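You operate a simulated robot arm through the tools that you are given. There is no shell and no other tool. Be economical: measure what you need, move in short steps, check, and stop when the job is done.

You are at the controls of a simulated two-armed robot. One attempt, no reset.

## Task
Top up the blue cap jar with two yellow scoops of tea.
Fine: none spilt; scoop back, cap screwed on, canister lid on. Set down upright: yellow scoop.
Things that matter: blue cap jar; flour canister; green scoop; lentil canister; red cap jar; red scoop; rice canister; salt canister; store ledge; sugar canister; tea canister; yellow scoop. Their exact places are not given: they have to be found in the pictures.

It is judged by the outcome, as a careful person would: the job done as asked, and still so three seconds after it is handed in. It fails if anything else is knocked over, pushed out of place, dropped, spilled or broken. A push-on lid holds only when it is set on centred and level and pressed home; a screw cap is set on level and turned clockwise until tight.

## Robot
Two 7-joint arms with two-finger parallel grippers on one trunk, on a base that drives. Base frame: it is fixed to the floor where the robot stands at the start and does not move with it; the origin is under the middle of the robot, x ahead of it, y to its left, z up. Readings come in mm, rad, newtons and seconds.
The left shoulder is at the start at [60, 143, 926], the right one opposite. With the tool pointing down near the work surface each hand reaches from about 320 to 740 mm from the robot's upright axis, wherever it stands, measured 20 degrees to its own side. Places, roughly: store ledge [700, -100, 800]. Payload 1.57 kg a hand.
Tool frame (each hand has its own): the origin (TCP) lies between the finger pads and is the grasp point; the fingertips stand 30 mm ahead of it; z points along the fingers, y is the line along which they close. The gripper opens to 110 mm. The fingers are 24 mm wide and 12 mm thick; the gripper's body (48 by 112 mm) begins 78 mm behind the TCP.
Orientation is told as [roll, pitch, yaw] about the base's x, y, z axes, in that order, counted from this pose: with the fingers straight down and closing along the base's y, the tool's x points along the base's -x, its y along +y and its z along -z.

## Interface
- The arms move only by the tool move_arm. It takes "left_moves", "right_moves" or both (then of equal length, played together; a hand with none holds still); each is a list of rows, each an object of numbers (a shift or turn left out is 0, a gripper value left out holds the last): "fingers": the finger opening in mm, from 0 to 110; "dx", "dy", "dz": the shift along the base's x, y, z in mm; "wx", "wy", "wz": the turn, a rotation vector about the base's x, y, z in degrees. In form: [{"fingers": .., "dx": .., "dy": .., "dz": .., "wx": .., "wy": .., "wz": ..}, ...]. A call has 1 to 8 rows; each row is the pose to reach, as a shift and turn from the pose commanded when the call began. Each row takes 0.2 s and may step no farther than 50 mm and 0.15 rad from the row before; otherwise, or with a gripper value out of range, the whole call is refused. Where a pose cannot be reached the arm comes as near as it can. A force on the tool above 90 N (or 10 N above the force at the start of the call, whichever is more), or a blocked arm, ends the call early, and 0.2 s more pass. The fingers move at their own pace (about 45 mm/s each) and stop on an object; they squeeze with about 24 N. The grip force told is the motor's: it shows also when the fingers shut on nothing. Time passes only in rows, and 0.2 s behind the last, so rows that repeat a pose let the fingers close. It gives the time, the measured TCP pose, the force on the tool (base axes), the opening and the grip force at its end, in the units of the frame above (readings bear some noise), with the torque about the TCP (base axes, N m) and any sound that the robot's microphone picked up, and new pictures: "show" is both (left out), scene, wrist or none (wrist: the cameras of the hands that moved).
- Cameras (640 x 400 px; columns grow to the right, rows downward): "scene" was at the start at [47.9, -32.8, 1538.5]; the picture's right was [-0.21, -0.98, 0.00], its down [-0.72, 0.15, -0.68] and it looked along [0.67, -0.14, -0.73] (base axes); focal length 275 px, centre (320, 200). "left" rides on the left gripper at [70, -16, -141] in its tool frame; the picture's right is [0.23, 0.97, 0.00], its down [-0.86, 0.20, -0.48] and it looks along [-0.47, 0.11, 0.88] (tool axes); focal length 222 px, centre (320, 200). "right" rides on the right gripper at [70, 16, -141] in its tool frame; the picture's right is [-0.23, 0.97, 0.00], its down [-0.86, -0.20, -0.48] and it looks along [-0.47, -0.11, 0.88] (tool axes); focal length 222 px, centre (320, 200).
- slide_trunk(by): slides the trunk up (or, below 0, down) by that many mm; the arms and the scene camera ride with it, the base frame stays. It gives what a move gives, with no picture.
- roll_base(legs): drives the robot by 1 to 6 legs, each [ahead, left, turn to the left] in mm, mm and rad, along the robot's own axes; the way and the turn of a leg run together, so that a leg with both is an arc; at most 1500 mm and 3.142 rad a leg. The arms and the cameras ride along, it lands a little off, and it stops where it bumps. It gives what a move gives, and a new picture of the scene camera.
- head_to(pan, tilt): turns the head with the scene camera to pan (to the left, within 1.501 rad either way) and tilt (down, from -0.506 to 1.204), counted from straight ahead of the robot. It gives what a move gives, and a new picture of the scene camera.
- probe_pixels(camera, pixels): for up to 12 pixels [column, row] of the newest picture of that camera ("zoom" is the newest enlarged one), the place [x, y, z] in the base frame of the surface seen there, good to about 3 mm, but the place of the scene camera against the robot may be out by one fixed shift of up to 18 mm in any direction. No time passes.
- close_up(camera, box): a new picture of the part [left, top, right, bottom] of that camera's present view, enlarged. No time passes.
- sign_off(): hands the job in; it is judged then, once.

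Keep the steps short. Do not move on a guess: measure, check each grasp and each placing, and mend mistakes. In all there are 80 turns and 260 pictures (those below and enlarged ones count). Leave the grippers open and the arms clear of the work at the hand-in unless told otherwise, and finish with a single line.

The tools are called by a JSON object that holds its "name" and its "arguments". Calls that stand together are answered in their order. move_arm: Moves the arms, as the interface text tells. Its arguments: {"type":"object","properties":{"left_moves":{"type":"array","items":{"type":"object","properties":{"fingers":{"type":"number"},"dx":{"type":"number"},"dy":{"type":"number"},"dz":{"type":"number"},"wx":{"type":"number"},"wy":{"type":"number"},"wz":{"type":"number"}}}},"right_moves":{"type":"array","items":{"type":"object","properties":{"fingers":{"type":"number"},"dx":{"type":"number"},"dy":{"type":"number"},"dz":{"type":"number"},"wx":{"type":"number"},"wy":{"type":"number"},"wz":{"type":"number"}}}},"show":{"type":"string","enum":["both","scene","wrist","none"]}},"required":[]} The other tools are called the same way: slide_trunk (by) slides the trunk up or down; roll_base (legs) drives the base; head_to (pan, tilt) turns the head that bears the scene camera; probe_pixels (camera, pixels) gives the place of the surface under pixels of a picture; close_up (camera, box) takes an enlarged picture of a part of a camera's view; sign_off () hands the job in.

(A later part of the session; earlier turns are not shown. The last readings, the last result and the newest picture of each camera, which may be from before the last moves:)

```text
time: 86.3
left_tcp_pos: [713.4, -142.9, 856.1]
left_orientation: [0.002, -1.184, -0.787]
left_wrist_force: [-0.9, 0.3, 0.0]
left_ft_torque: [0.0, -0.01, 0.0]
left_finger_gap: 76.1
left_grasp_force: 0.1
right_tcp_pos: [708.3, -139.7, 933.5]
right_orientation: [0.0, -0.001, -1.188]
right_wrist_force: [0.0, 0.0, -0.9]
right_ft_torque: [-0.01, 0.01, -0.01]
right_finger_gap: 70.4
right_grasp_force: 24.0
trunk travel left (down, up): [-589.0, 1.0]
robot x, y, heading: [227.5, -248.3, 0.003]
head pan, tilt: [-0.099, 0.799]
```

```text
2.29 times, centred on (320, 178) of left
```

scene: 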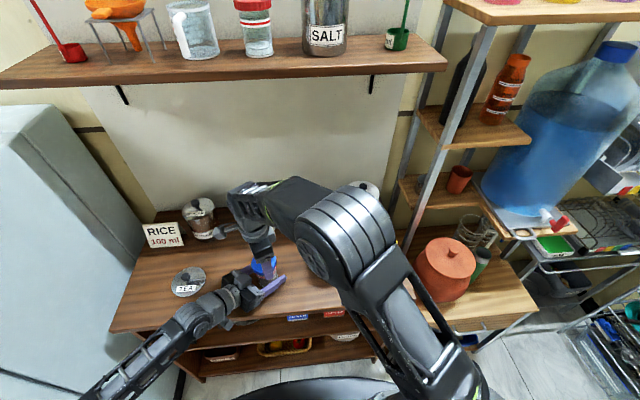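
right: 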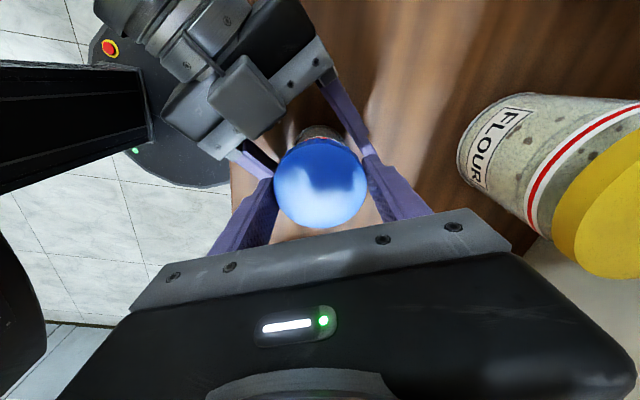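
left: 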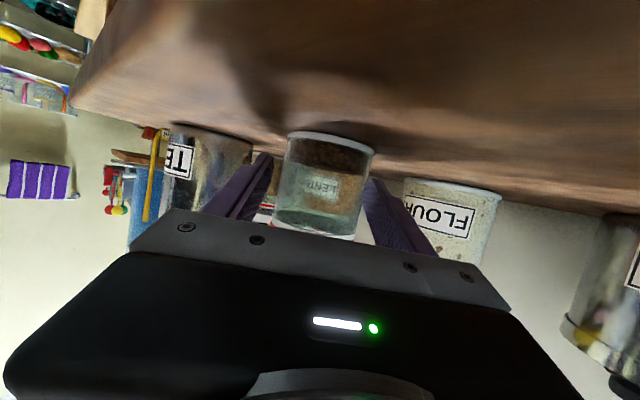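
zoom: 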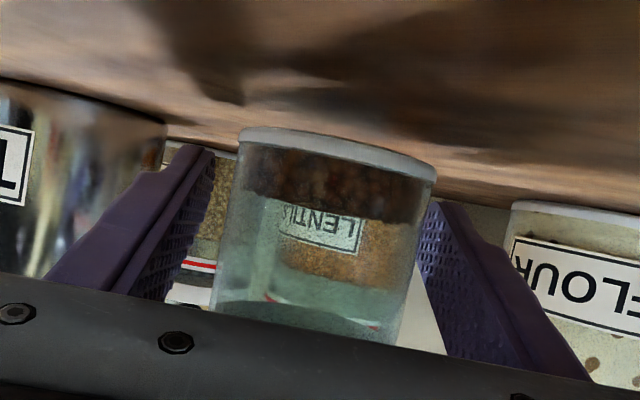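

The jar still hangs from the cap (about 1 N, very light), so it is still threaded. It hangs straight and centred now. I'll set it down, grip with the left, and check the forces before turning.

{"name": "move_arm", "arguments": {"left_moves": [{}, {}, {"fingers": 60}, {"fingers": 40}, {"fingers": 40}, {"fingers": 40}], "right_moves": [{"dz": -5}, {"dz": -7.5}, {"dz": -7.5}, {"dz": -7.5}, {"dz": -7.5}, {"dz": -7.5}], "show": "none"}}

{"name": "move_arm", "arguments": {"right_moves": [{"wz": 8.5}, {"wz": 17}, {"wz": 25.5}], "show": "none"}}

{"name": "move_arm", "arguments": {"right_moves": [{"wz": 8.5}, {"wz": 17}, {"wz": 25.5}], "show": "none"}}

{"name": "move_arm", "arguments": {"right_moves": [{"wz": 8.5}, {"wz": 17}, {"wz": 25.5}], "show": "none"}}

{"name": "close_up", "arguments": {"camera": "left", "box": [180, 90, 460, 265]}}

```text
time: 87.8
left_tcp_pos: [711.4, -143.9, 856.9]
left_orientation: [0.001, -1.185, -0.786]
left_wrist_force: [0.2, -0.5, -1.1]
left_ft_torque: [-0.08, 0.11, -0.02]
left_finger_gap: 50.2
left_grasp_force: 24.1
right_tcp_pos: [709.8, -139.6, 926.9]
right_orientation: [-0.001, 0.0, -1.188]
right_wrist_force: [-0.1, -0.4, -0.8]
right_ft_torque: [0.08, -0.13, -0.03]
right_finger_gap: 70.3
right_grasp_force: 24.1
trunk travel left (down, up): [-589.0, 1.0]
robot x, y, heading: [231.3, -248.1, 0.0]
head pan, tilt: [-0.099, 0.799]
```

```text
time: 88.5
left_tcp_pos: [714.0, -143.5, 855.4]
left_orientation: [-0.001, -1.184, -0.787]
left_wrist_force: [4.2, -0.2, -0.3]
left_ft_torque: [-0.23, 0.42, 0.02]
left_finger_gap: 50.0
left_grasp_force: 24.0
right_tcp_pos: [710.5, -139.2, 926.4]
right_orientation: [-0.001, 0.002, -0.742]
right_wrist_force: [-3.6, -0.1, -1.1]
right_ft_torque: [0.22, -0.18, -0.03]
right_finger_gap: 70.4
right_grasp_force: 23.8
trunk travel left (down, up): [-589.0, 1.0]
robot x, y, heading: [227.8, -249.4, -0.003]
head pan, tilt: [-0.099, 0.799]
```

```text
time: 89.3
left_tcp_pos: [711.8, -142.8, 855.9]
left_orientation: [0.003, -1.185, -0.79]
left_wrist_force: [-0.1, 0.3, -0.3]
left_ft_torque: [0.03, 0.01, -0.01]
left_finger_gap: 50.0
left_grasp_force: 24.2
right_tcp_pos: [710.9, -140.3, 927.9]
right_orientation: [0.0, -0.003, -0.295]
right_wrist_force: [-0.6, -0.3, 0.5]
right_ft_torque: [-0.02, -0.01, -0.01]
right_finger_gap: 70.4
right_grasp_force: 24.5
trunk travel left (down, up): [-589.0, 1.0]
robot x, y, heading: [231.4, -247.0, -0.007]
head pan, tilt: [-0.099, 0.799]
```

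```text
time: 90.2
left_tcp_pos: [712.4, -142.5, 855.2]
left_orientation: [-0.001, -1.185, -0.786]
left_wrist_force: [-0.3, 0.6, -0.2]
left_ft_torque: [0.01, 0.01, -0.03]
left_finger_gap: 49.9
left_grasp_force: 23.8
right_tcp_pos: [709.8, -138.5, 926.5]
right_orientation: [0.0, 0.001, 0.148]
right_wrist_force: [0.2, 0.6, 0.4]
right_ft_torque: [0.03, 0.0, -0.01]
right_finger_gap: 70.5
right_grasp_force: 24.4
trunk travel left (down, up): [-589.0, 1.0]
robot x, y, heading: [234.9, -246.0, 0.001]
head pan, tilt: [-0.099, 0.799]
```

```text
2.29 times, centred on (320, 178) of left
```

zoom: 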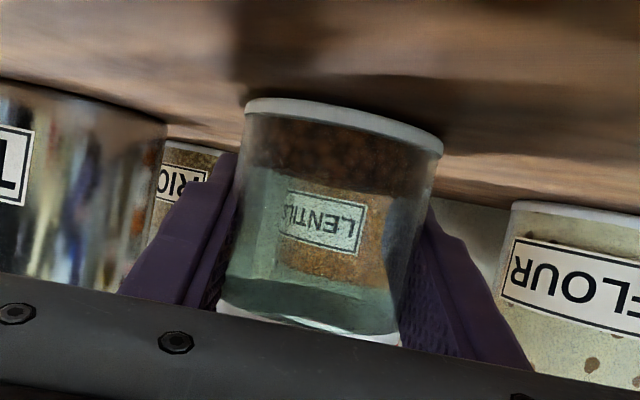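

Now it's clean: gap 50, all forces near zero after turning. That suggests the cap came free, so I'll lift gently.

{"name": "move_arm", "arguments": {"right_moves": [{"dz": 2}, {"dz": 4}], "show": "none"}}

{"name": "move_arm", "arguments": {"right_moves": [{"dz": 4}, {"dz": 8}, {"dz": 12}]}}

{"name": "close_up", "arguments": {"camera": "scene", "box": [240, 235, 300, 295]}}

```text
time: 90.8
left_tcp_pos: [712.7, -143.1, 856.0]
left_orientation: [-0.001, -1.185, -0.786]
left_wrist_force: [0.9, 0.4, 0.0]
left_ft_torque: [0.02, 0.01, 0.01]
left_finger_gap: 50.0
left_grasp_force: 24.1
right_tcp_pos: [710.1, -139.3, 931.5]
right_orientation: [0.0, -0.001, 0.146]
right_wrist_force: [-0.7, 0.0, -0.2]
right_ft_torque: [0.01, 0.0, 0.02]
right_finger_gap: 70.4
right_grasp_force: 24.2
trunk travel left (down, up): [-589.0, 1.0]
robot x, y, heading: [228.9, -250.1, -0.005]
head pan, tilt: [-0.099, 0.799]
```

```text
time: 91.5
left_tcp_pos: [712.3, -142.4, 856.2]
left_orientation: [0.001, -1.184, -0.787]
left_wrist_force: [-0.1, -0.7, -0.8]
left_ft_torque: [0.01, -0.03, 0.01]
left_finger_gap: 50.5
left_grasp_force: 24.0
right_tcp_pos: [710.2, -139.0, 943.7]
right_orientation: [-0.001, 0.001, 0.147]
right_wrist_force: [-1.6, 0.5, 0.1]
right_ft_torque: [-0.01, -0.01, 0.03]
right_finger_gap: 70.5
right_grasp_force: 24.0
trunk travel left (down, up): [-589.0, 1.0]
robot x, y, heading: [227.9, -244.5, 0.0]
head pan, tilt: [-0.099, 0.799]
```

scene: 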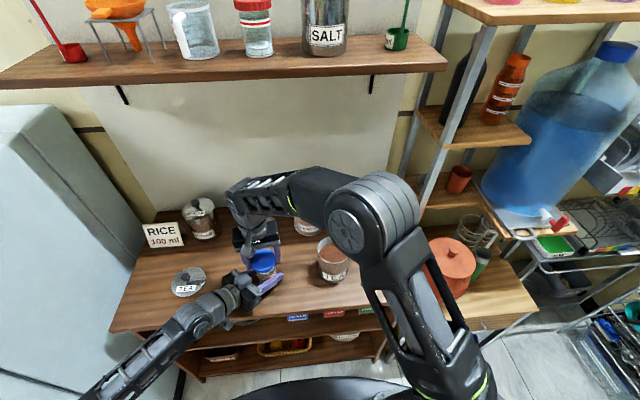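
right: 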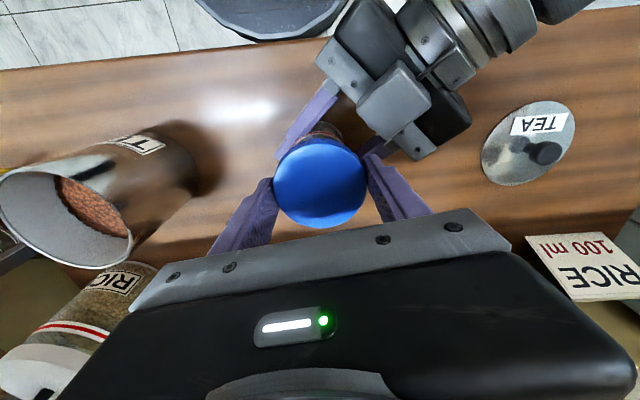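

```text
6.67 times, centred on (270, 265) of scene
```

zoom: 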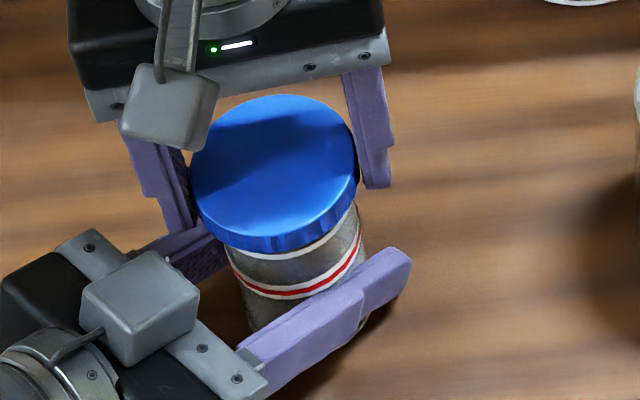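

The cap is off. I'll lift it clear and set it on the ledge in front-right at about (665,-245).

{"name": "move_arm", "arguments": {"right_moves": [{"dz": 30}, {"dz": 50, "dy": -20}, {"dz": 50, "dx": -15, "dy": -50}, {"dz": 50, "dx": -30, "dy": -80}, {"dz": 40, "dx": -45, "dy": -106}, {"dz": 0, "dx": -45, "dy": -106}, {"dz": -40, "dx": -45, "dy": -106}, {"dz": -75, "dx": -45, "dy": -106}]}}

{"name": "close_up", "arguments": {"camera": "scene", "box": [230, 220, 370, 308]}}

```text
time: 93.3
left_tcp_pos: [713.3, -143.8, 856.0]
left_orientation: [0.0, -1.185, -0.786]
left_wrist_force: [0.7, -0.6, 0.9]
left_ft_torque: [-0.04, -0.02, 0.0]
left_finger_gap: 49.9
left_grasp_force: 23.8
right_tcp_pos: [666.0, -245.8, 869.4]
right_orientation: [0.0, -0.001, 0.144]
right_wrist_force: [0.1, -0.2, -0.8]
right_ft_torque: [-0.03, 0.02, -0.01]
right_finger_gap: 70.4
right_grasp_force: 24.1
trunk travel left (down, up): [-589.0, 1.0]
robot x, y, heading: [231.1, -246.5, -0.001]
head pan, tilt: [-0.099, 0.799]
```

scene: 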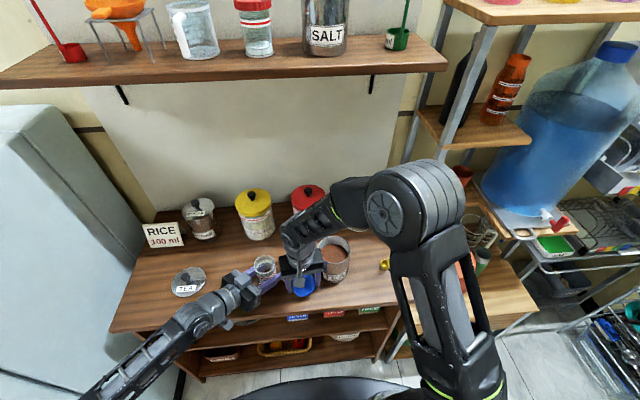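
right: 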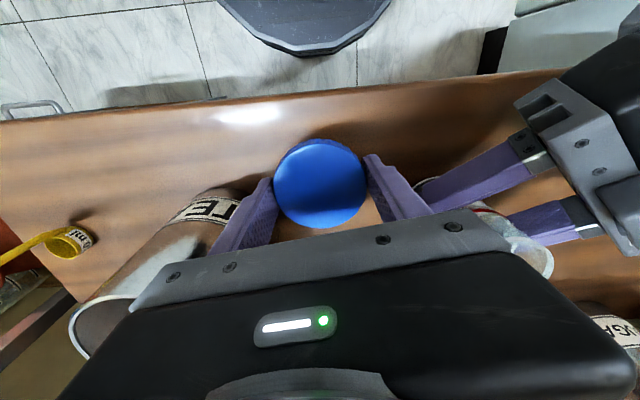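

```text
4.55 times, centred on (300, 264) of scene
```

zoom: 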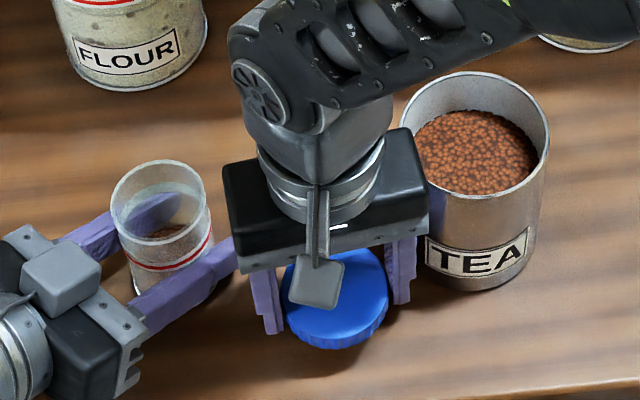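

The jar is open with tea inside. I'll creep the cap down.

{"name": "move_arm", "arguments": {"right_moves": [{"dz": -8}, {"dz": -13}, {"dz": -16}, {"dz": -18}], "show": "none"}}

```text
time: 94.3
left_tcp_pos: [711.2, -142.7, 856.1]
left_orientation: [-0.001, -1.185, -0.784]
left_wrist_force: [0.5, 0.0, -0.4]
left_ft_torque: [-0.02, 0.01, 0.01]
left_finger_gap: 50.2
left_grasp_force: 23.8
right_tcp_pos: [664.0, -245.2, 850.6]
right_orientation: [0.002, 0.0, 0.146]
right_wrist_force: [0.1, -0.3, -1.4]
right_ft_torque: [0.02, 0.01, -0.02]
right_finger_gap: 70.1
right_grasp_force: 23.9
trunk travel left (down, up): [-589.0, 1.0]
robot x, y, heading: [231.6, -249.2, -0.002]
head pan, tilt: [-0.099, 0.799]
```

{"name": "move_arm", "arguments": {"right_moves": [{"dz": -1}, {"dz": -2}], "show": "none"}}

```text
time: 95.0
left_tcp_pos: [711.0, -143.9, 856.2]
left_orientation: [0.004, -1.186, -0.79]
left_wrist_force: [-0.1, 0.1, -0.1]
left_ft_torque: [0.01, -0.03, 0.01]
left_finger_gap: 49.8
left_grasp_force: 24.1
right_tcp_pos: [665.2, -245.4, 850.0]
right_orientation: [0.001, -0.005, 0.147]
right_wrist_force: [-1.2, -2.2, 23.1]
right_ft_torque: [-0.81, 0.17, 0.01]
right_finger_gap: 70.1
right_grasp_force: 24.0
trunk travel left (down, up): [-589.0, 1.0]
robot x, y, heading: [227.4, -246.4, 0.002]
head pan, tilt: [-0.099, 0.799]
```

Contact. Ease 2 mm, open slightly, rise.

{"name": "move_arm", "arguments": {"right_moves": [{"dz": 1.5}, {"dz": 1.5, "fingers": 80}, {"dz": 1.5, "fingers": 80}, {"dz": 45}, {"dz": 90}, {"dz": 135}, {"dz": 180}]}}

{"name": "close_up", "arguments": {"camera": "right", "box": [40, 60, 360, 260]}}

```text
time: 96.5
left_tcp_pos: [712.6, -143.4, 855.8]
left_orientation: [0.001, -1.184, -0.786]
left_wrist_force: [0.0, -0.5, -0.5]
left_ft_torque: [-0.01, -0.08, -0.02]
left_finger_gap: 50.0
left_grasp_force: 24.6
right_tcp_pos: [664.0, -245.6, 1027.3]
right_orientation: [0.001, 0.003, 0.146]
right_wrist_force: [0.6, 0.4, 0.2]
right_ft_torque: [-0.02, 0.02, 0.03]
right_finger_gap: 80.0
right_grasp_force: 0.0
trunk travel left (down, up): [-589.0, 1.0]
robot x, y, heading: [229.8, -249.0, -0.005]
head pan, tilt: [-0.099, 0.799]
```

scene: 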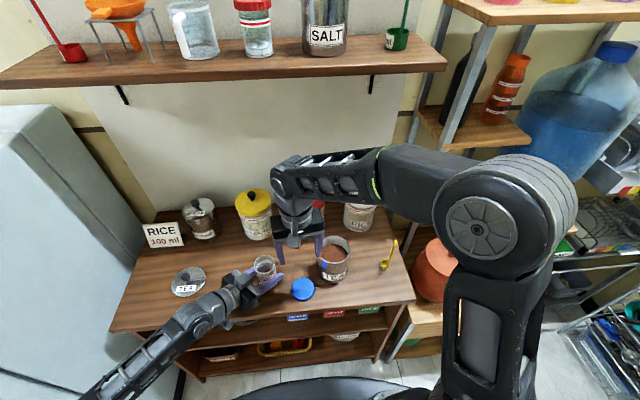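
right: 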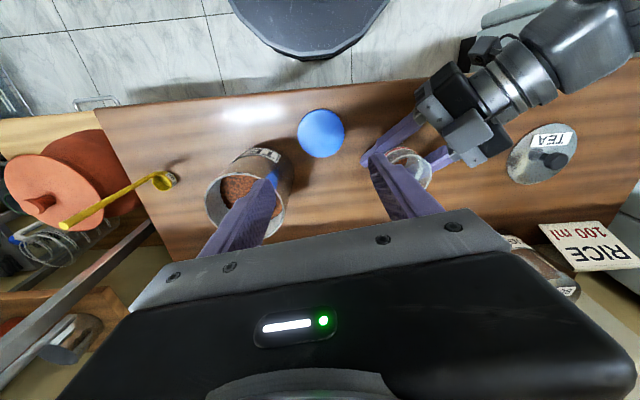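

```text
2.00 times, centred on (200, 160) of right
```

zoom: 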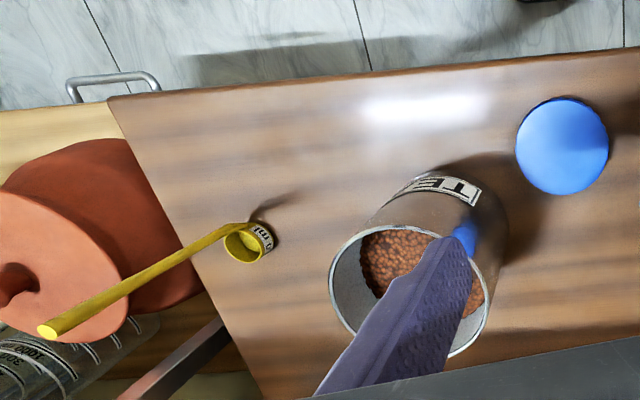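

Jar is open and held. Before fetching the scoop, I check the rack post near it for clearance, and re-measure the scoop through the right camera.

{"name": "probe_pixels", "arguments": {"camera": "zoom", "pixels": [[50, 330], [100, 300], [150, 270], [200, 243], [232, 225], [245, 245], [265, 235], [230, 250], [250, 262], [205, 345], [170, 370], [220, 325]]}}

{"name": "probe_pixels", "arguments": {"camera": "scene", "pixels": [[425, 195], [432, 160], [440, 125], [452, 90], [470, 40], [405, 170], [400, 190], [414, 130]]}}

```text
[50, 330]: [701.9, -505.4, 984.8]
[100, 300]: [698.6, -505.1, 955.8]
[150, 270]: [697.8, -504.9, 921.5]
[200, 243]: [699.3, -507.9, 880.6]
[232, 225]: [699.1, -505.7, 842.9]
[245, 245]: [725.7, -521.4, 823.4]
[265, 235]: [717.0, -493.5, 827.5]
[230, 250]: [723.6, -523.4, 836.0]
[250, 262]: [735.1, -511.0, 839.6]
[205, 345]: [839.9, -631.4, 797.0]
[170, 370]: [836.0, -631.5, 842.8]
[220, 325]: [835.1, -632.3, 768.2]
```

```text
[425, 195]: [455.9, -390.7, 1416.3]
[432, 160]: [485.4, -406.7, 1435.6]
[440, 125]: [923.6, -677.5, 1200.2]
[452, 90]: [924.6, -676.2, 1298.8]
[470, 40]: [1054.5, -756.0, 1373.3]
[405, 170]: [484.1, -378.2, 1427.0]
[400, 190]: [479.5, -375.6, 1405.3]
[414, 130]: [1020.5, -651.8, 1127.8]
```

The post is far away. Handle axis ≈(701.5,-506.5). I'll move above it, then down with the fingers open.

{"name": "move_arm", "arguments": {"right_moves": [{"dz": 33, "fingers": 56}, {"dx": 6, "dy": -45, "dz": 35, "wz": -4}, {"dx": 12, "dy": -90, "dz": 35, "wz": -8.4}, {"dx": 18, "dy": -135, "dz": 35, "wz": -8.4}, {"dx": 25, "dy": -180, "dz": 35, "wz": -8.4}, {"dx": 31, "dy": -225, "dz": 35, "wz": -8.4}, {"dx": 37.5, "dy": -261, "dz": 35, "wz": -8.4}], "show": "wrist"}}

{"name": "probe_pixels", "arguments": {"camera": "right", "pixels": [[320, 200], [318, 190], [318, 180]]}}

{"name": "close_up", "arguments": {"camera": "right", "box": [220, 80, 420, 242]}}

```text
time: 98.2
left_tcp_pos: [713.0, -143.2, 855.2]
left_orientation: [0.002, -1.185, -0.787]
left_wrist_force: [0.6, -0.7, -0.8]
left_ft_torque: [-0.05, 0.04, 0.02]
left_finger_gap: 49.9
left_grasp_force: 23.7
right_tcp_pos: [701.7, -507.3, 1063.7]
right_orientation: [0.001, 0.001, 0.0]
right_wrist_force: [0.4, -0.9, -0.3]
right_ft_torque: [0.05, 0.0, -0.02]
right_finger_gap: 55.9
right_grasp_force: 0.0
trunk travel left (down, up): [-589.0, 1.0]
robot x, y, heading: [227.4, -247.4, -0.0]
head pan, tilt: [-0.099, 0.799]
```

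right: 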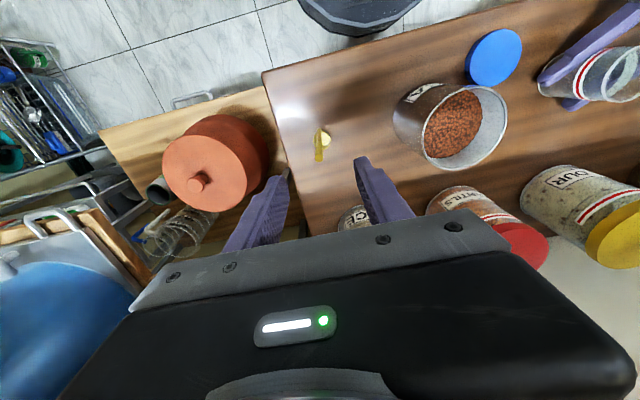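

```text
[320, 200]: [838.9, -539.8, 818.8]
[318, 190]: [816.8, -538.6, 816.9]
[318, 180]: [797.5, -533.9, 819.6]
```

```text
2.47 times, centred on (320, 161) of right
```

zoom: 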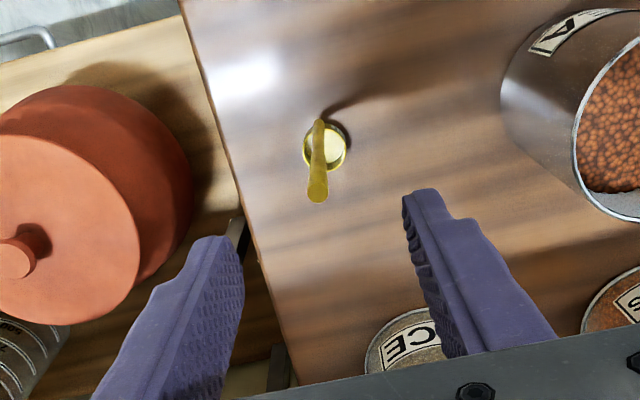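

Handle sits midway between the fingers. Descend to z≈962 and close.

{"name": "move_arm", "arguments": {"right_moves": [{"dz": -45}, {"dz": -85}, {"dz": -101}, {"dz": -101, "fingers": 30}, {"dz": -101, "fingers": 12}, {"dz": -101, "fingers": 2}, {"dz": -101, "fingers": 2}, {"dz": -101, "fingers": 2}]}}

{"name": "close_up", "arguments": {"camera": "right", "box": [220, 80, 420, 242]}}

{"name": "close_up", "arguments": {"camera": "scene", "box": [330, 200, 430, 285]}}

```text
time: 100.0
left_tcp_pos: [712.5, -143.7, 855.5]
left_orientation: [0.0, -1.186, -0.787]
left_wrist_force: [-0.2, 0.0, -0.3]
left_ft_torque: [0.0, -0.01, -0.05]
left_finger_gap: 50.0
left_grasp_force: 24.3
right_tcp_pos: [702.4, -507.5, 960.8]
right_orientation: [0.0, 0.0, 0.0]
right_wrist_force: [-0.7, -0.4, -0.1]
right_ft_torque: [0.01, 0.01, 0.01]
right_finger_gap: 10.1
right_grasp_force: 23.8
trunk travel left (down, up): [-589.0, 1.0]
robot x, y, heading: [230.5, -245.5, -0.006]
head pan, tilt: [-0.099, 0.799]
```

scene: 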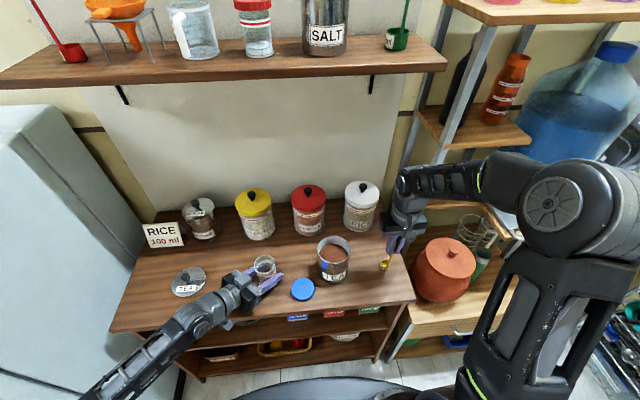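
right: 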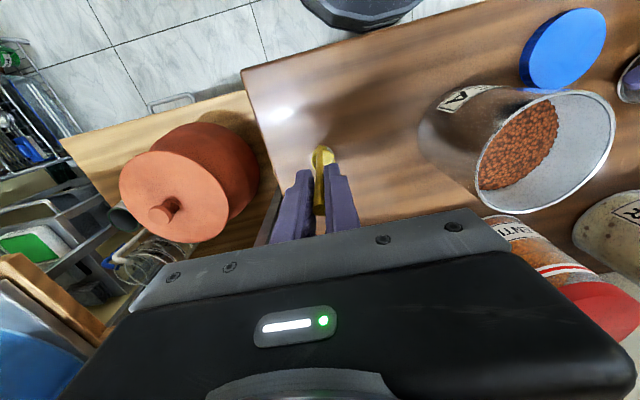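

```text
2.47 times, centred on (320, 161) of right
```

zoom: 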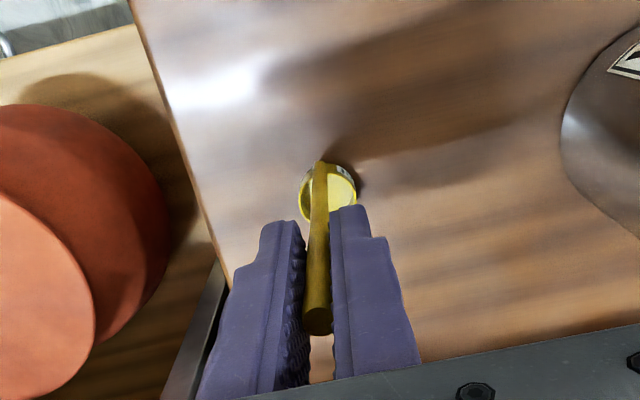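

```text
4.71 times, centred on (380, 242) of scene
```

zoom: 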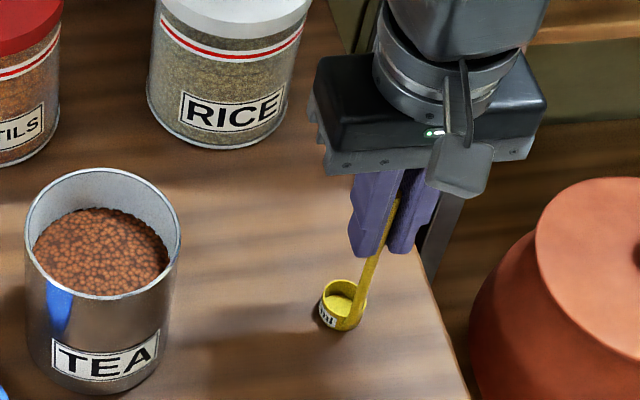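

The scoop is held (10 mm handle). I'll lift it straight up and carry it over the canister with the cup above its centre.

{"name": "move_arm", "arguments": {"right_moves": [{"dz": 20}, {"dz": 65}, {"dz": 110}, {"dz": 135}, {"dx": 1, "dy": 45, "dz": 135}, {"dx": 1, "dy": 90, "dz": 135}, {"dx": 2, "dy": 135, "dz": 135}, {"dx": 2, "dy": 167, "dz": 135}]}}

{"name": "close_up", "arguments": {"camera": "scene", "box": [290, 190, 390, 290]}}

{"name": "close_up", "arguments": {"camera": "right", "box": [220, 80, 420, 242]}}

```text
time: 101.8
left_tcp_pos: [712.4, -143.4, 856.2]
left_orientation: [0.001, -1.185, -0.785]
left_wrist_force: [-0.4, -0.1, 0.3]
left_ft_torque: [-0.04, 0.0, 0.03]
left_finger_gap: 49.8
left_grasp_force: 23.4
right_tcp_pos: [704.1, -338.9, 1098.5]
right_orientation: [0.002, 0.0, -0.002]
right_wrist_force: [-0.2, -0.3, -1.5]
right_ft_torque: [-0.02, 0.01, 0.01]
right_finger_gap: 9.7
right_grasp_force: 24.0
trunk travel left (down, up): [-589.0, 1.0]
robot x, y, heading: [231.1, -249.2, 0.006]
head pan, tilt: [-0.099, 0.799]
```

scene: 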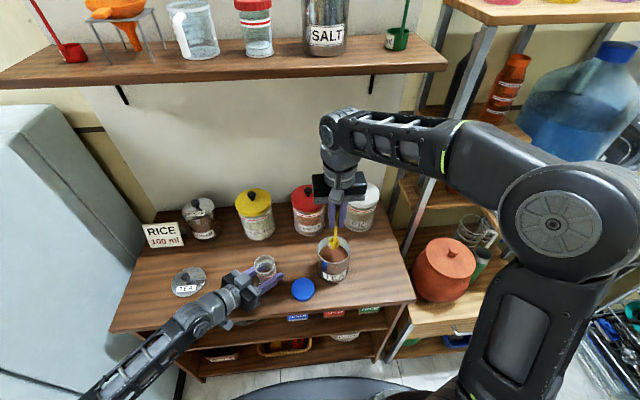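
right: 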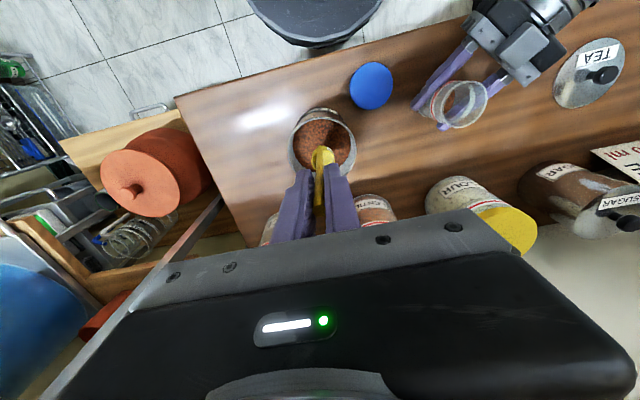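

```text
4.00 times, centred on (340, 240) of scene
```

zoom: 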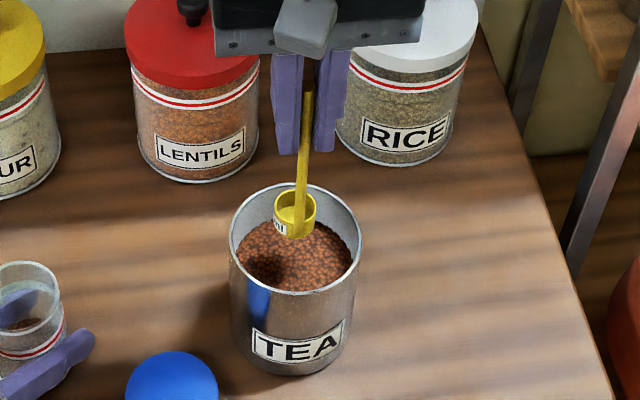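

```text
2.47 times, centred on (320, 161) of right
```

zoom: 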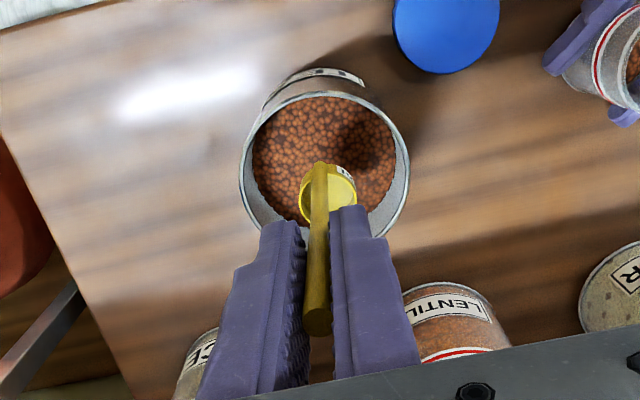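

The cup is over the tea centre. Plunge straight down so the cup rim goes about 12 mm under the surface, then look.

{"name": "move_arm", "arguments": {"right_moves": [{"dz": -45}, {"dz": -58}, {"dz": -68}, {"dz": -78}, {"dz": -88}], "show": "wrist"}}

{"name": "close_up", "arguments": {"camera": "right", "box": [220, 80, 420, 242]}}

{"name": "close_up", "arguments": {"camera": "scene", "box": [300, 200, 370, 290]}}

```text
time: 103.0
left_tcp_pos: [712.9, -143.8, 856.1]
left_orientation: [0.0, -1.186, -0.785]
left_wrist_force: [0.5, 0.7, 0.4]
left_ft_torque: [0.01, 0.01, 0.01]
left_finger_gap: 49.9
left_grasp_force: 24.0
right_tcp_pos: [705.4, -340.3, 1007.8]
right_orientation: [0.0, 0.0, -0.001]
right_wrist_force: [-0.1, -0.7, 0.4]
right_ft_torque: [0.02, -0.02, -0.01]
right_finger_gap: 9.8
right_grasp_force: 24.3
trunk travel left (down, up): [-589.0, 1.0]
robot x, y, heading: [229.0, -242.8, 0.0]
head pan, tilt: [-0.099, 0.799]
```

right: 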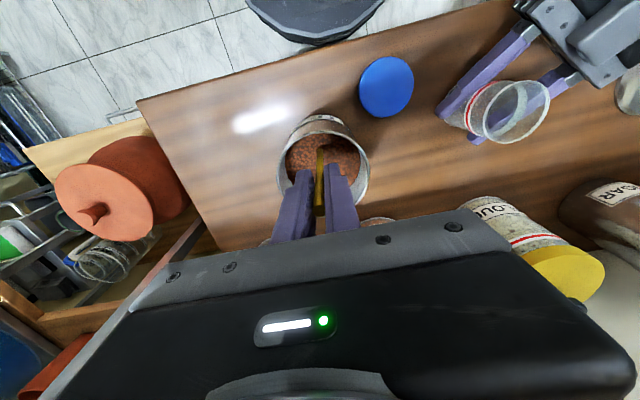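

```text
2.47 times, centred on (320, 161) of right
```

zoom: 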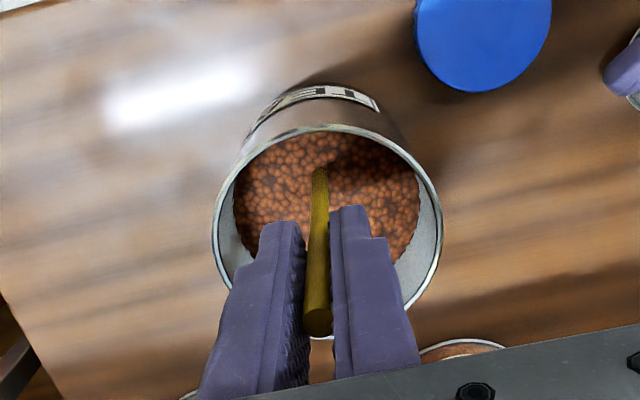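

```text
4.44 times, centred on (335, 245) of scene
```

zoom: 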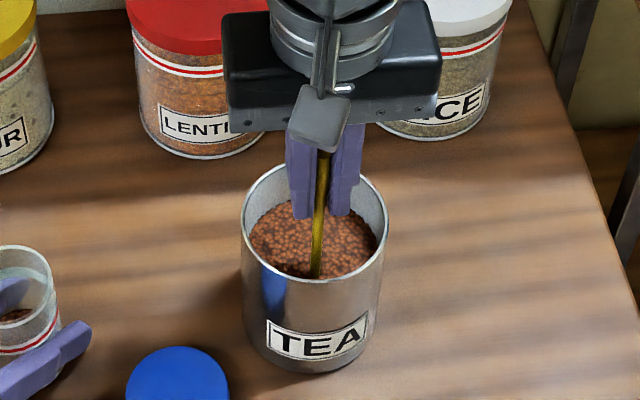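

The cup is fully submerged with no force. Lift slowly straight up and inspect.

{"name": "move_arm", "arguments": {"right_moves": [{"dz": 8}, {"dz": 18}, {"dz": 30}, {"dz": 45}, {"dz": 65}, {"dz": 90}, {"dz": 90}], "show": "wrist"}}

{"name": "close_up", "arguments": {"camera": "right", "box": [260, 110, 380, 210]}}

{"name": "close_up", "arguments": {"camera": "scene", "box": [300, 200, 370, 290]}}

```text
time: 104.5
left_tcp_pos: [711.9, -143.0, 855.8]
left_orientation: [0.0, -1.187, -0.786]
left_wrist_force: [-0.5, 0.0, 0.2]
left_ft_torque: [0.0, -0.06, 0.0]
left_finger_gap: 50.1
left_grasp_force: 24.1
right_tcp_pos: [704.1, -339.3, 1099.4]
right_orientation: [0.0, -0.001, 0.001]
right_wrist_force: [0.1, 0.3, -0.5]
right_ft_torque: [0.0, 0.05, 0.02]
right_finger_gap: 9.8
right_grasp_force: 23.9
trunk travel left (down, up): [-589.0, 1.0]
robot x, y, heading: [228.7, -250.2, -0.002]
head pan, tilt: [-0.099, 0.799]
```

right: 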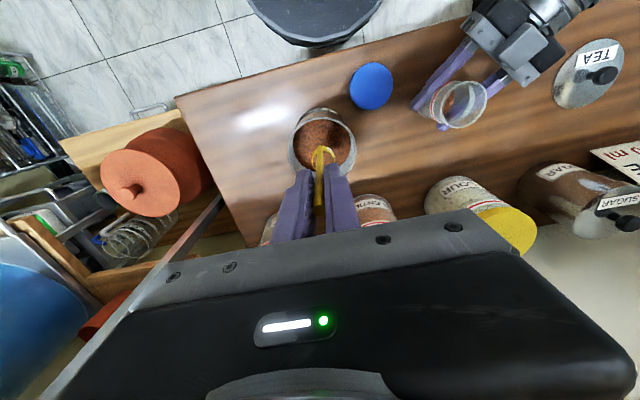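

```text
4.00 times, centred on (320, 160) of right
```

zoom: 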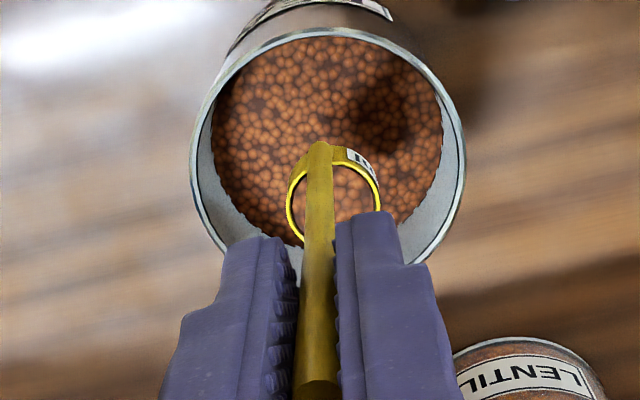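

```text
4.44 times, centred on (335, 245) of scene
```

zoom: 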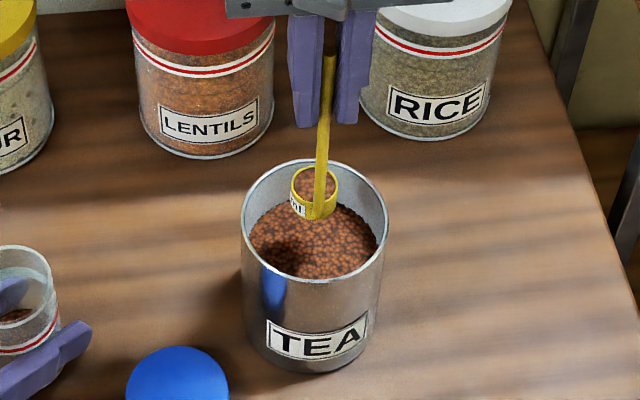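

The scoop is level-full. I'll raise the jar 95 mm with the left hand and bring it 40 mm toward me, so the right hand has room to tip. The right hand rises with the scoop kept level.

{"name": "move_arm", "arguments": {"left_moves": [{"dz": 25}, {"dz": 55}, {"dx": -10, "dz": 85}, {"dx": -25, "dz": 95}, {"dx": -40, "dz": 95}], "right_moves": [{"dz": 15}, {"dz": 30}, {"dz": 45}, {"dz": 60}, {"dz": 72}]}}

{"name": "close_up", "arguments": {"camera": "scene", "box": [220, 180, 380, 290]}}

```text
time: 105.8
left_tcp_pos: [673.5, -141.5, 951.0]
left_orientation: [-0.001, -1.183, -0.786]
left_wrist_force: [0.2, -0.3, -0.9]
left_ft_torque: [0.0, 0.02, 0.01]
left_finger_gap: 50.1
left_grasp_force: 24.0
right_tcp_pos: [702.9, -337.9, 1163.0]
right_orientation: [-0.005, 0.008, 0.003]
right_wrist_force: [0.4, 0.3, -0.4]
right_ft_torque: [0.03, 0.01, -0.04]
right_finger_gap: 9.8
right_grasp_force: 23.8
right hand out of reach, approached as far as the arm can: row 5
trunk travel left (down, up): [-589.0, 1.0]
robot x, y, heading: [229.4, -246.9, -0.001]
head pan, tilt: [-0.099, 0.799]
```

scene: 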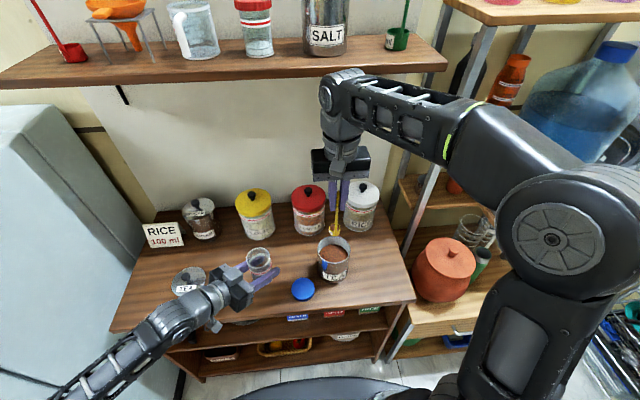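
right: 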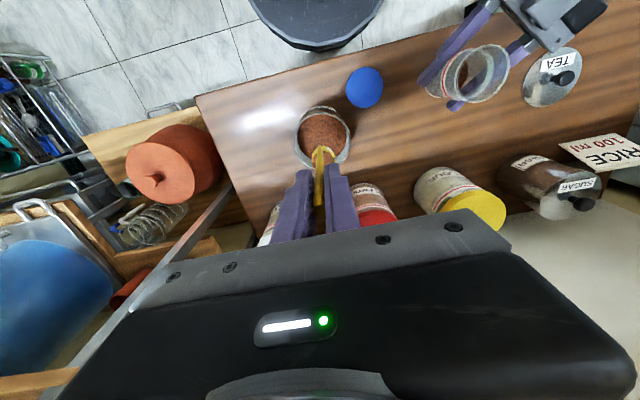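
left: 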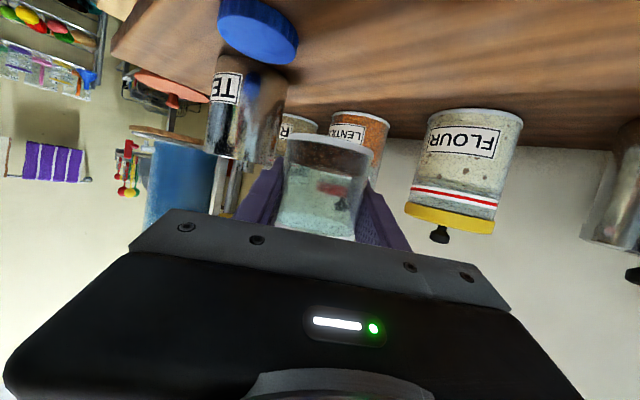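

```text
3.64 times, centred on (300, 235) of scene
```

zoom: 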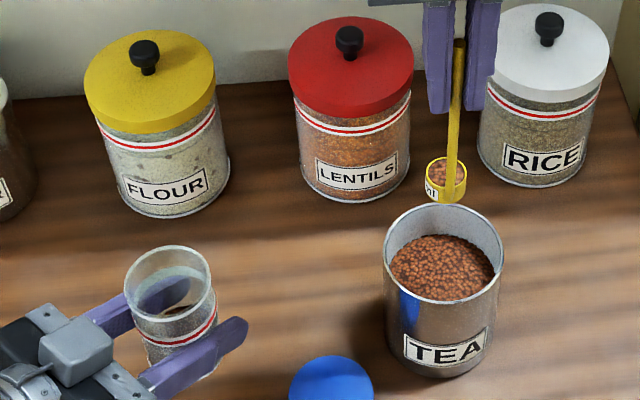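

Probing the jar mouth rim for its exact centre and height.

{"name": "probe_pixels", "arguments": {"camera": "zoom", "pixels": [[126, 285], [213, 285], [170, 248], [168, 322], [140, 312], [200, 310], [140, 258], [200, 260], [447, 160], [446, 195]]}}

{"name": "probe_pixels", "arguments": {"camera": "right", "pixels": [[458, 75], [507, 68], [480, 49], [482, 100], [462, 60], [465, 92], [500, 52], [503, 86]]}}

{"name": "close_up", "arguments": {"camera": "right", "box": [400, 20, 560, 120]}}

```text
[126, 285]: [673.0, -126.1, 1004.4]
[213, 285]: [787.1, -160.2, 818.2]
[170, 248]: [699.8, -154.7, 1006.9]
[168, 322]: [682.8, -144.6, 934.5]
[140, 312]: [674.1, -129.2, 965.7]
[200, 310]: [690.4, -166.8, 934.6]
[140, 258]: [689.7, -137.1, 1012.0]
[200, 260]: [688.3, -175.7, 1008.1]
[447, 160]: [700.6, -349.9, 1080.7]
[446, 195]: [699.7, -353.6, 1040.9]
```

```text
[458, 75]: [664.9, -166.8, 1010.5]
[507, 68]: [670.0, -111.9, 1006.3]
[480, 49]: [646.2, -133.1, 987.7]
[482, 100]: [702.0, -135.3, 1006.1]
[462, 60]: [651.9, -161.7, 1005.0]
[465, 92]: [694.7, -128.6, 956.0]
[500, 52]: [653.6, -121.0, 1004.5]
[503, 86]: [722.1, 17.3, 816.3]
```

```text
4.00 times, centred on (480, 70) of right
```

zoom: 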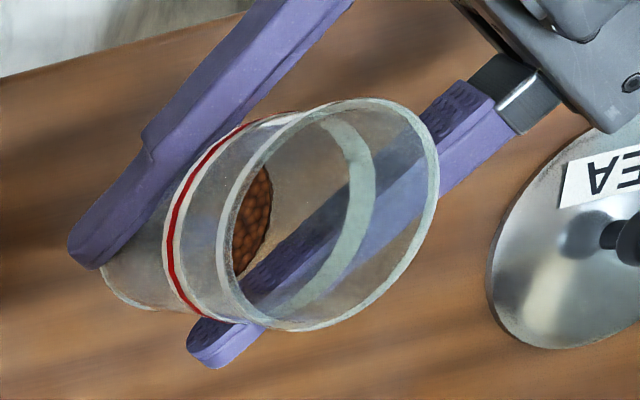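

Mouth centre ≈(671,-140), rim z≈1007. I'll bring the scoop over so that its right lip is above the mouth centre, level, with 23 mm clearance.

{"name": "move_arm", "arguments": {"right_moves": [{"dx": -12, "dy": 40, "dz": -3}, {"dx": -24, "dy": 80, "dz": -3}, {"dx": -36, "dy": 125, "dz": -4}, {"dx": -48, "dy": 170, "dz": -4}, {"dx": -48, "dy": 215, "dz": -4}]}}

{"name": "close_up", "arguments": {"camera": "scene", "box": [200, 170, 340, 290]}}

{"name": "close_up", "arguments": {"camera": "right", "box": [220, 80, 420, 242]}}

```text
time: 107.0
left_tcp_pos: [674.7, -143.6, 952.8]
left_orientation: [0.0, -1.185, -0.788]
left_wrist_force: [-0.7, 0.0, -2.4]
left_ft_torque: [0.01, 0.01, 0.01]
left_finger_gap: 50.1
left_grasp_force: 24.3
right_tcp_pos: [655.3, -158.7, 1163.5]
right_orientation: [0.004, -0.002, 0.0]
right_wrist_force: [0.1, -0.3, 0.4]
right_ft_torque: [0.05, 0.03, 0.01]
right_finger_gap: 9.6
right_grasp_force: 23.8
right hand out of reach, approached as far as the arm can: row 5
trunk travel left (down, up): [-589.0, 1.0]
robot x, y, heading: [230.8, -245.0, 0.002]
head pan, tilt: [-0.099, 0.799]
```

scene: 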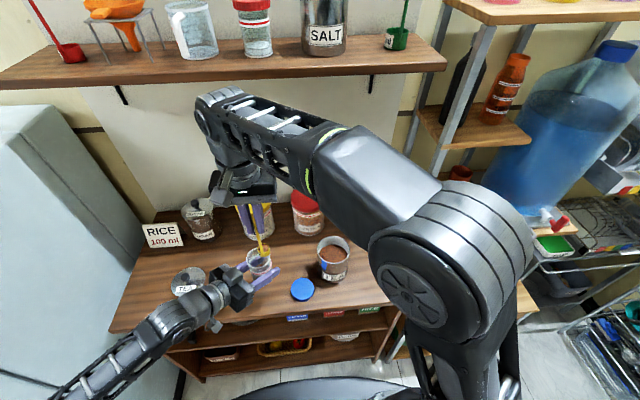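
right: 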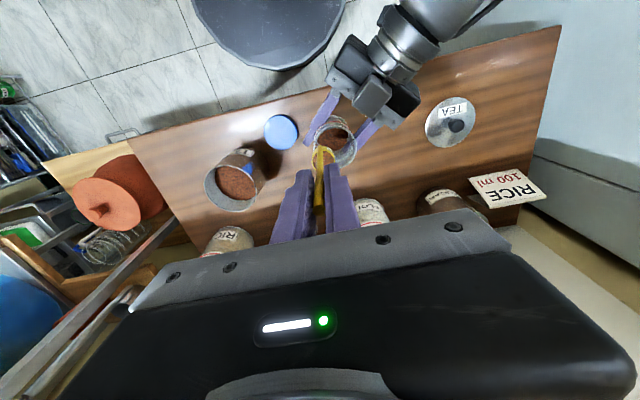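

```text
3.33 times, centred on (270, 230) of scene
```

zoom: 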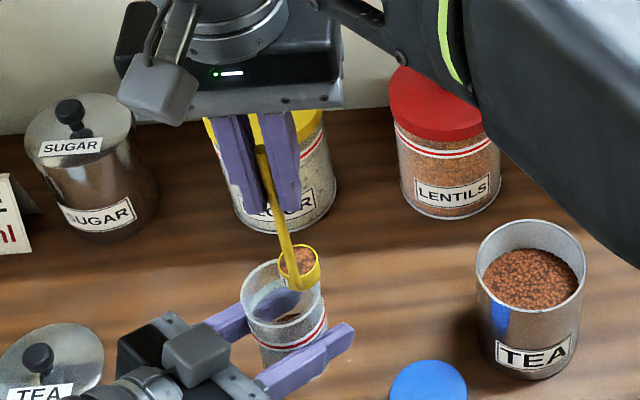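

```text
2.47 times, centred on (320, 161) of right
```

zoom: 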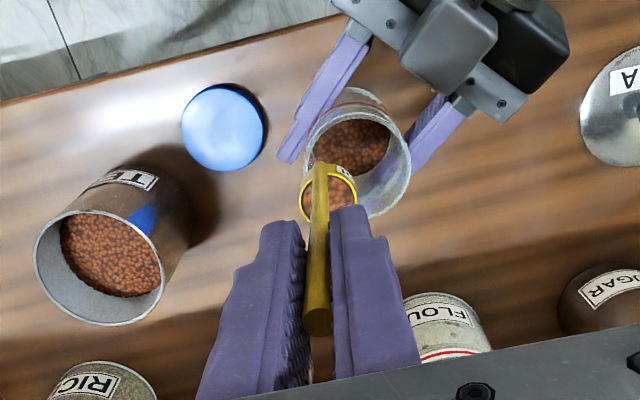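

The right arm stops at y≈−159 at this height. I'll bring the jar 36 mm to the right instead and lower the right hand a bit, then re-read.

{"name": "move_arm", "arguments": {"left_moves": [{"dy": -12}, {"dy": -24}, {"dy": -36}], "right_moves": [{"dy": -12, "dz": -4}, {"dy": -24, "dz": -8}, {"dy": -36, "dz": -12}], "show": "none"}}

```text
time: 107.8
left_tcp_pos: [682.0, -178.0, 947.0]
left_orientation: [0.001, -1.185, -0.786]
left_wrist_force: [0.3, -0.2, -1.1]
left_ft_torque: [0.01, -0.01, 0.0]
left_finger_gap: 50.1
left_grasp_force: 23.9
left hand out of reach, approached as far as the arm can: row 2, 3
right_tcp_pos: [657.1, -194.7, 1153.3]
right_orientation: [0.0, 0.001, 0.0]
right_wrist_force: [0.2, -0.2, -0.1]
right_ft_torque: [0.03, 0.02, 0.03]
right_finger_gap: 9.6
right_grasp_force: 23.8
trunk travel left (down, up): [-589.0, 1.0]
robot x, y, heading: [228.1, -244.5, -0.003]
head pan, tilt: [-0.099, 0.799]
```

The right hand reads (656,-195,1153), and the jar mouth is now ≈(679.5,-174, rim 1002). I'll tip the scoop about its right lip, kept over the mouth centre, up to 68°.

{"name": "move_arm", "arguments": {"right_moves": [{"dx": 7, "dy": 19.5, "dz": -3.5, "wx": 8.5}, {"dx": 7, "dy": 1.3, "dz": -5, "wx": 17}, {"dx": 7, "dy": -16.5, "dz": -9, "wx": 25.5}, {"dx": 7, "dy": -33.4, "dz": -16, "wx": 34}, {"dx": 7, "dy": -49.2, "dz": -25, "wx": 42.5}, {"dx": 7, "dy": -63.4, "dz": -36.5, "wx": 51}, {"dx": 7, "dy": -75.8, "dz": -50, "wx": 59.5}, {"dx": 7, "dy": -86, "dz": -65, "wx": 68}], "show": "both"}}

{"name": "close_up", "arguments": {"camera": "scene", "box": [200, 190, 340, 300]}}

```text
time: 109.5
left_tcp_pos: [681.4, -177.8, 947.3]
left_orientation: [0.001, -1.183, -0.784]
left_wrist_force: [-0.1, -0.4, -1.1]
left_ft_torque: [-0.01, 0.02, 0.0]
left_finger_gap: 49.8
left_grasp_force: 24.2
right_tcp_pos: [664.7, -280.2, 1091.0]
right_orientation: [1.189, 0.001, 0.0]
right_wrist_force: [0.0, 0.1, 0.2]
right_ft_torque: [-0.06, 0.01, 0.0]
right_finger_gap: 9.6
right_grasp_force: 24.3
trunk travel left (down, up): [-589.0, 1.0]
robot x, y, heading: [228.1, -247.9, 0.0]
head pan, tilt: [-0.099, 0.799]
```

scene: 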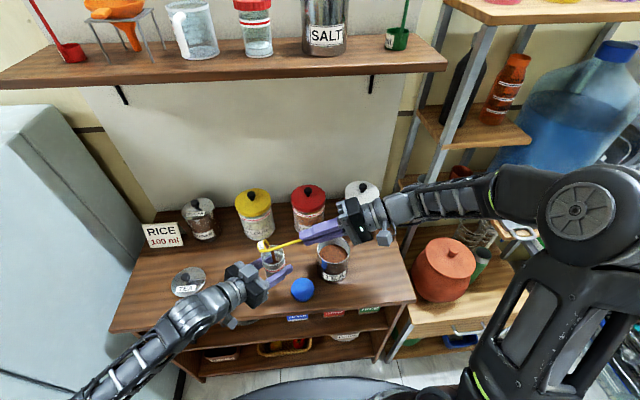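
right: 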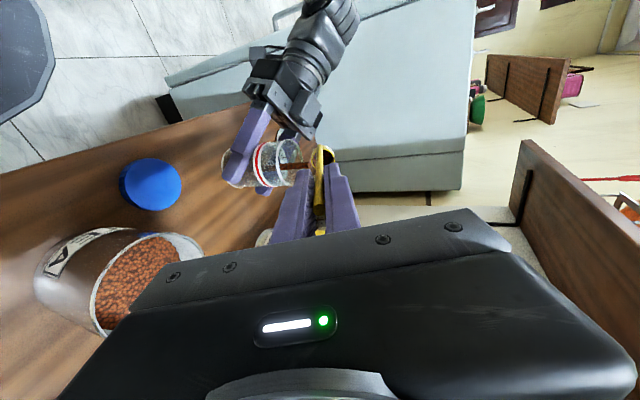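

```text
3.64 times, centred on (270, 245) of scene
```

zoom: 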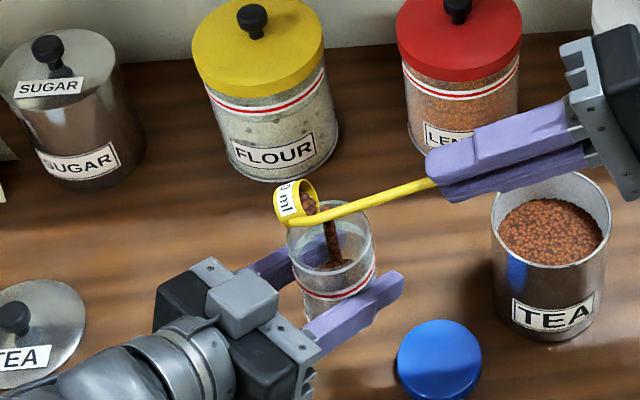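

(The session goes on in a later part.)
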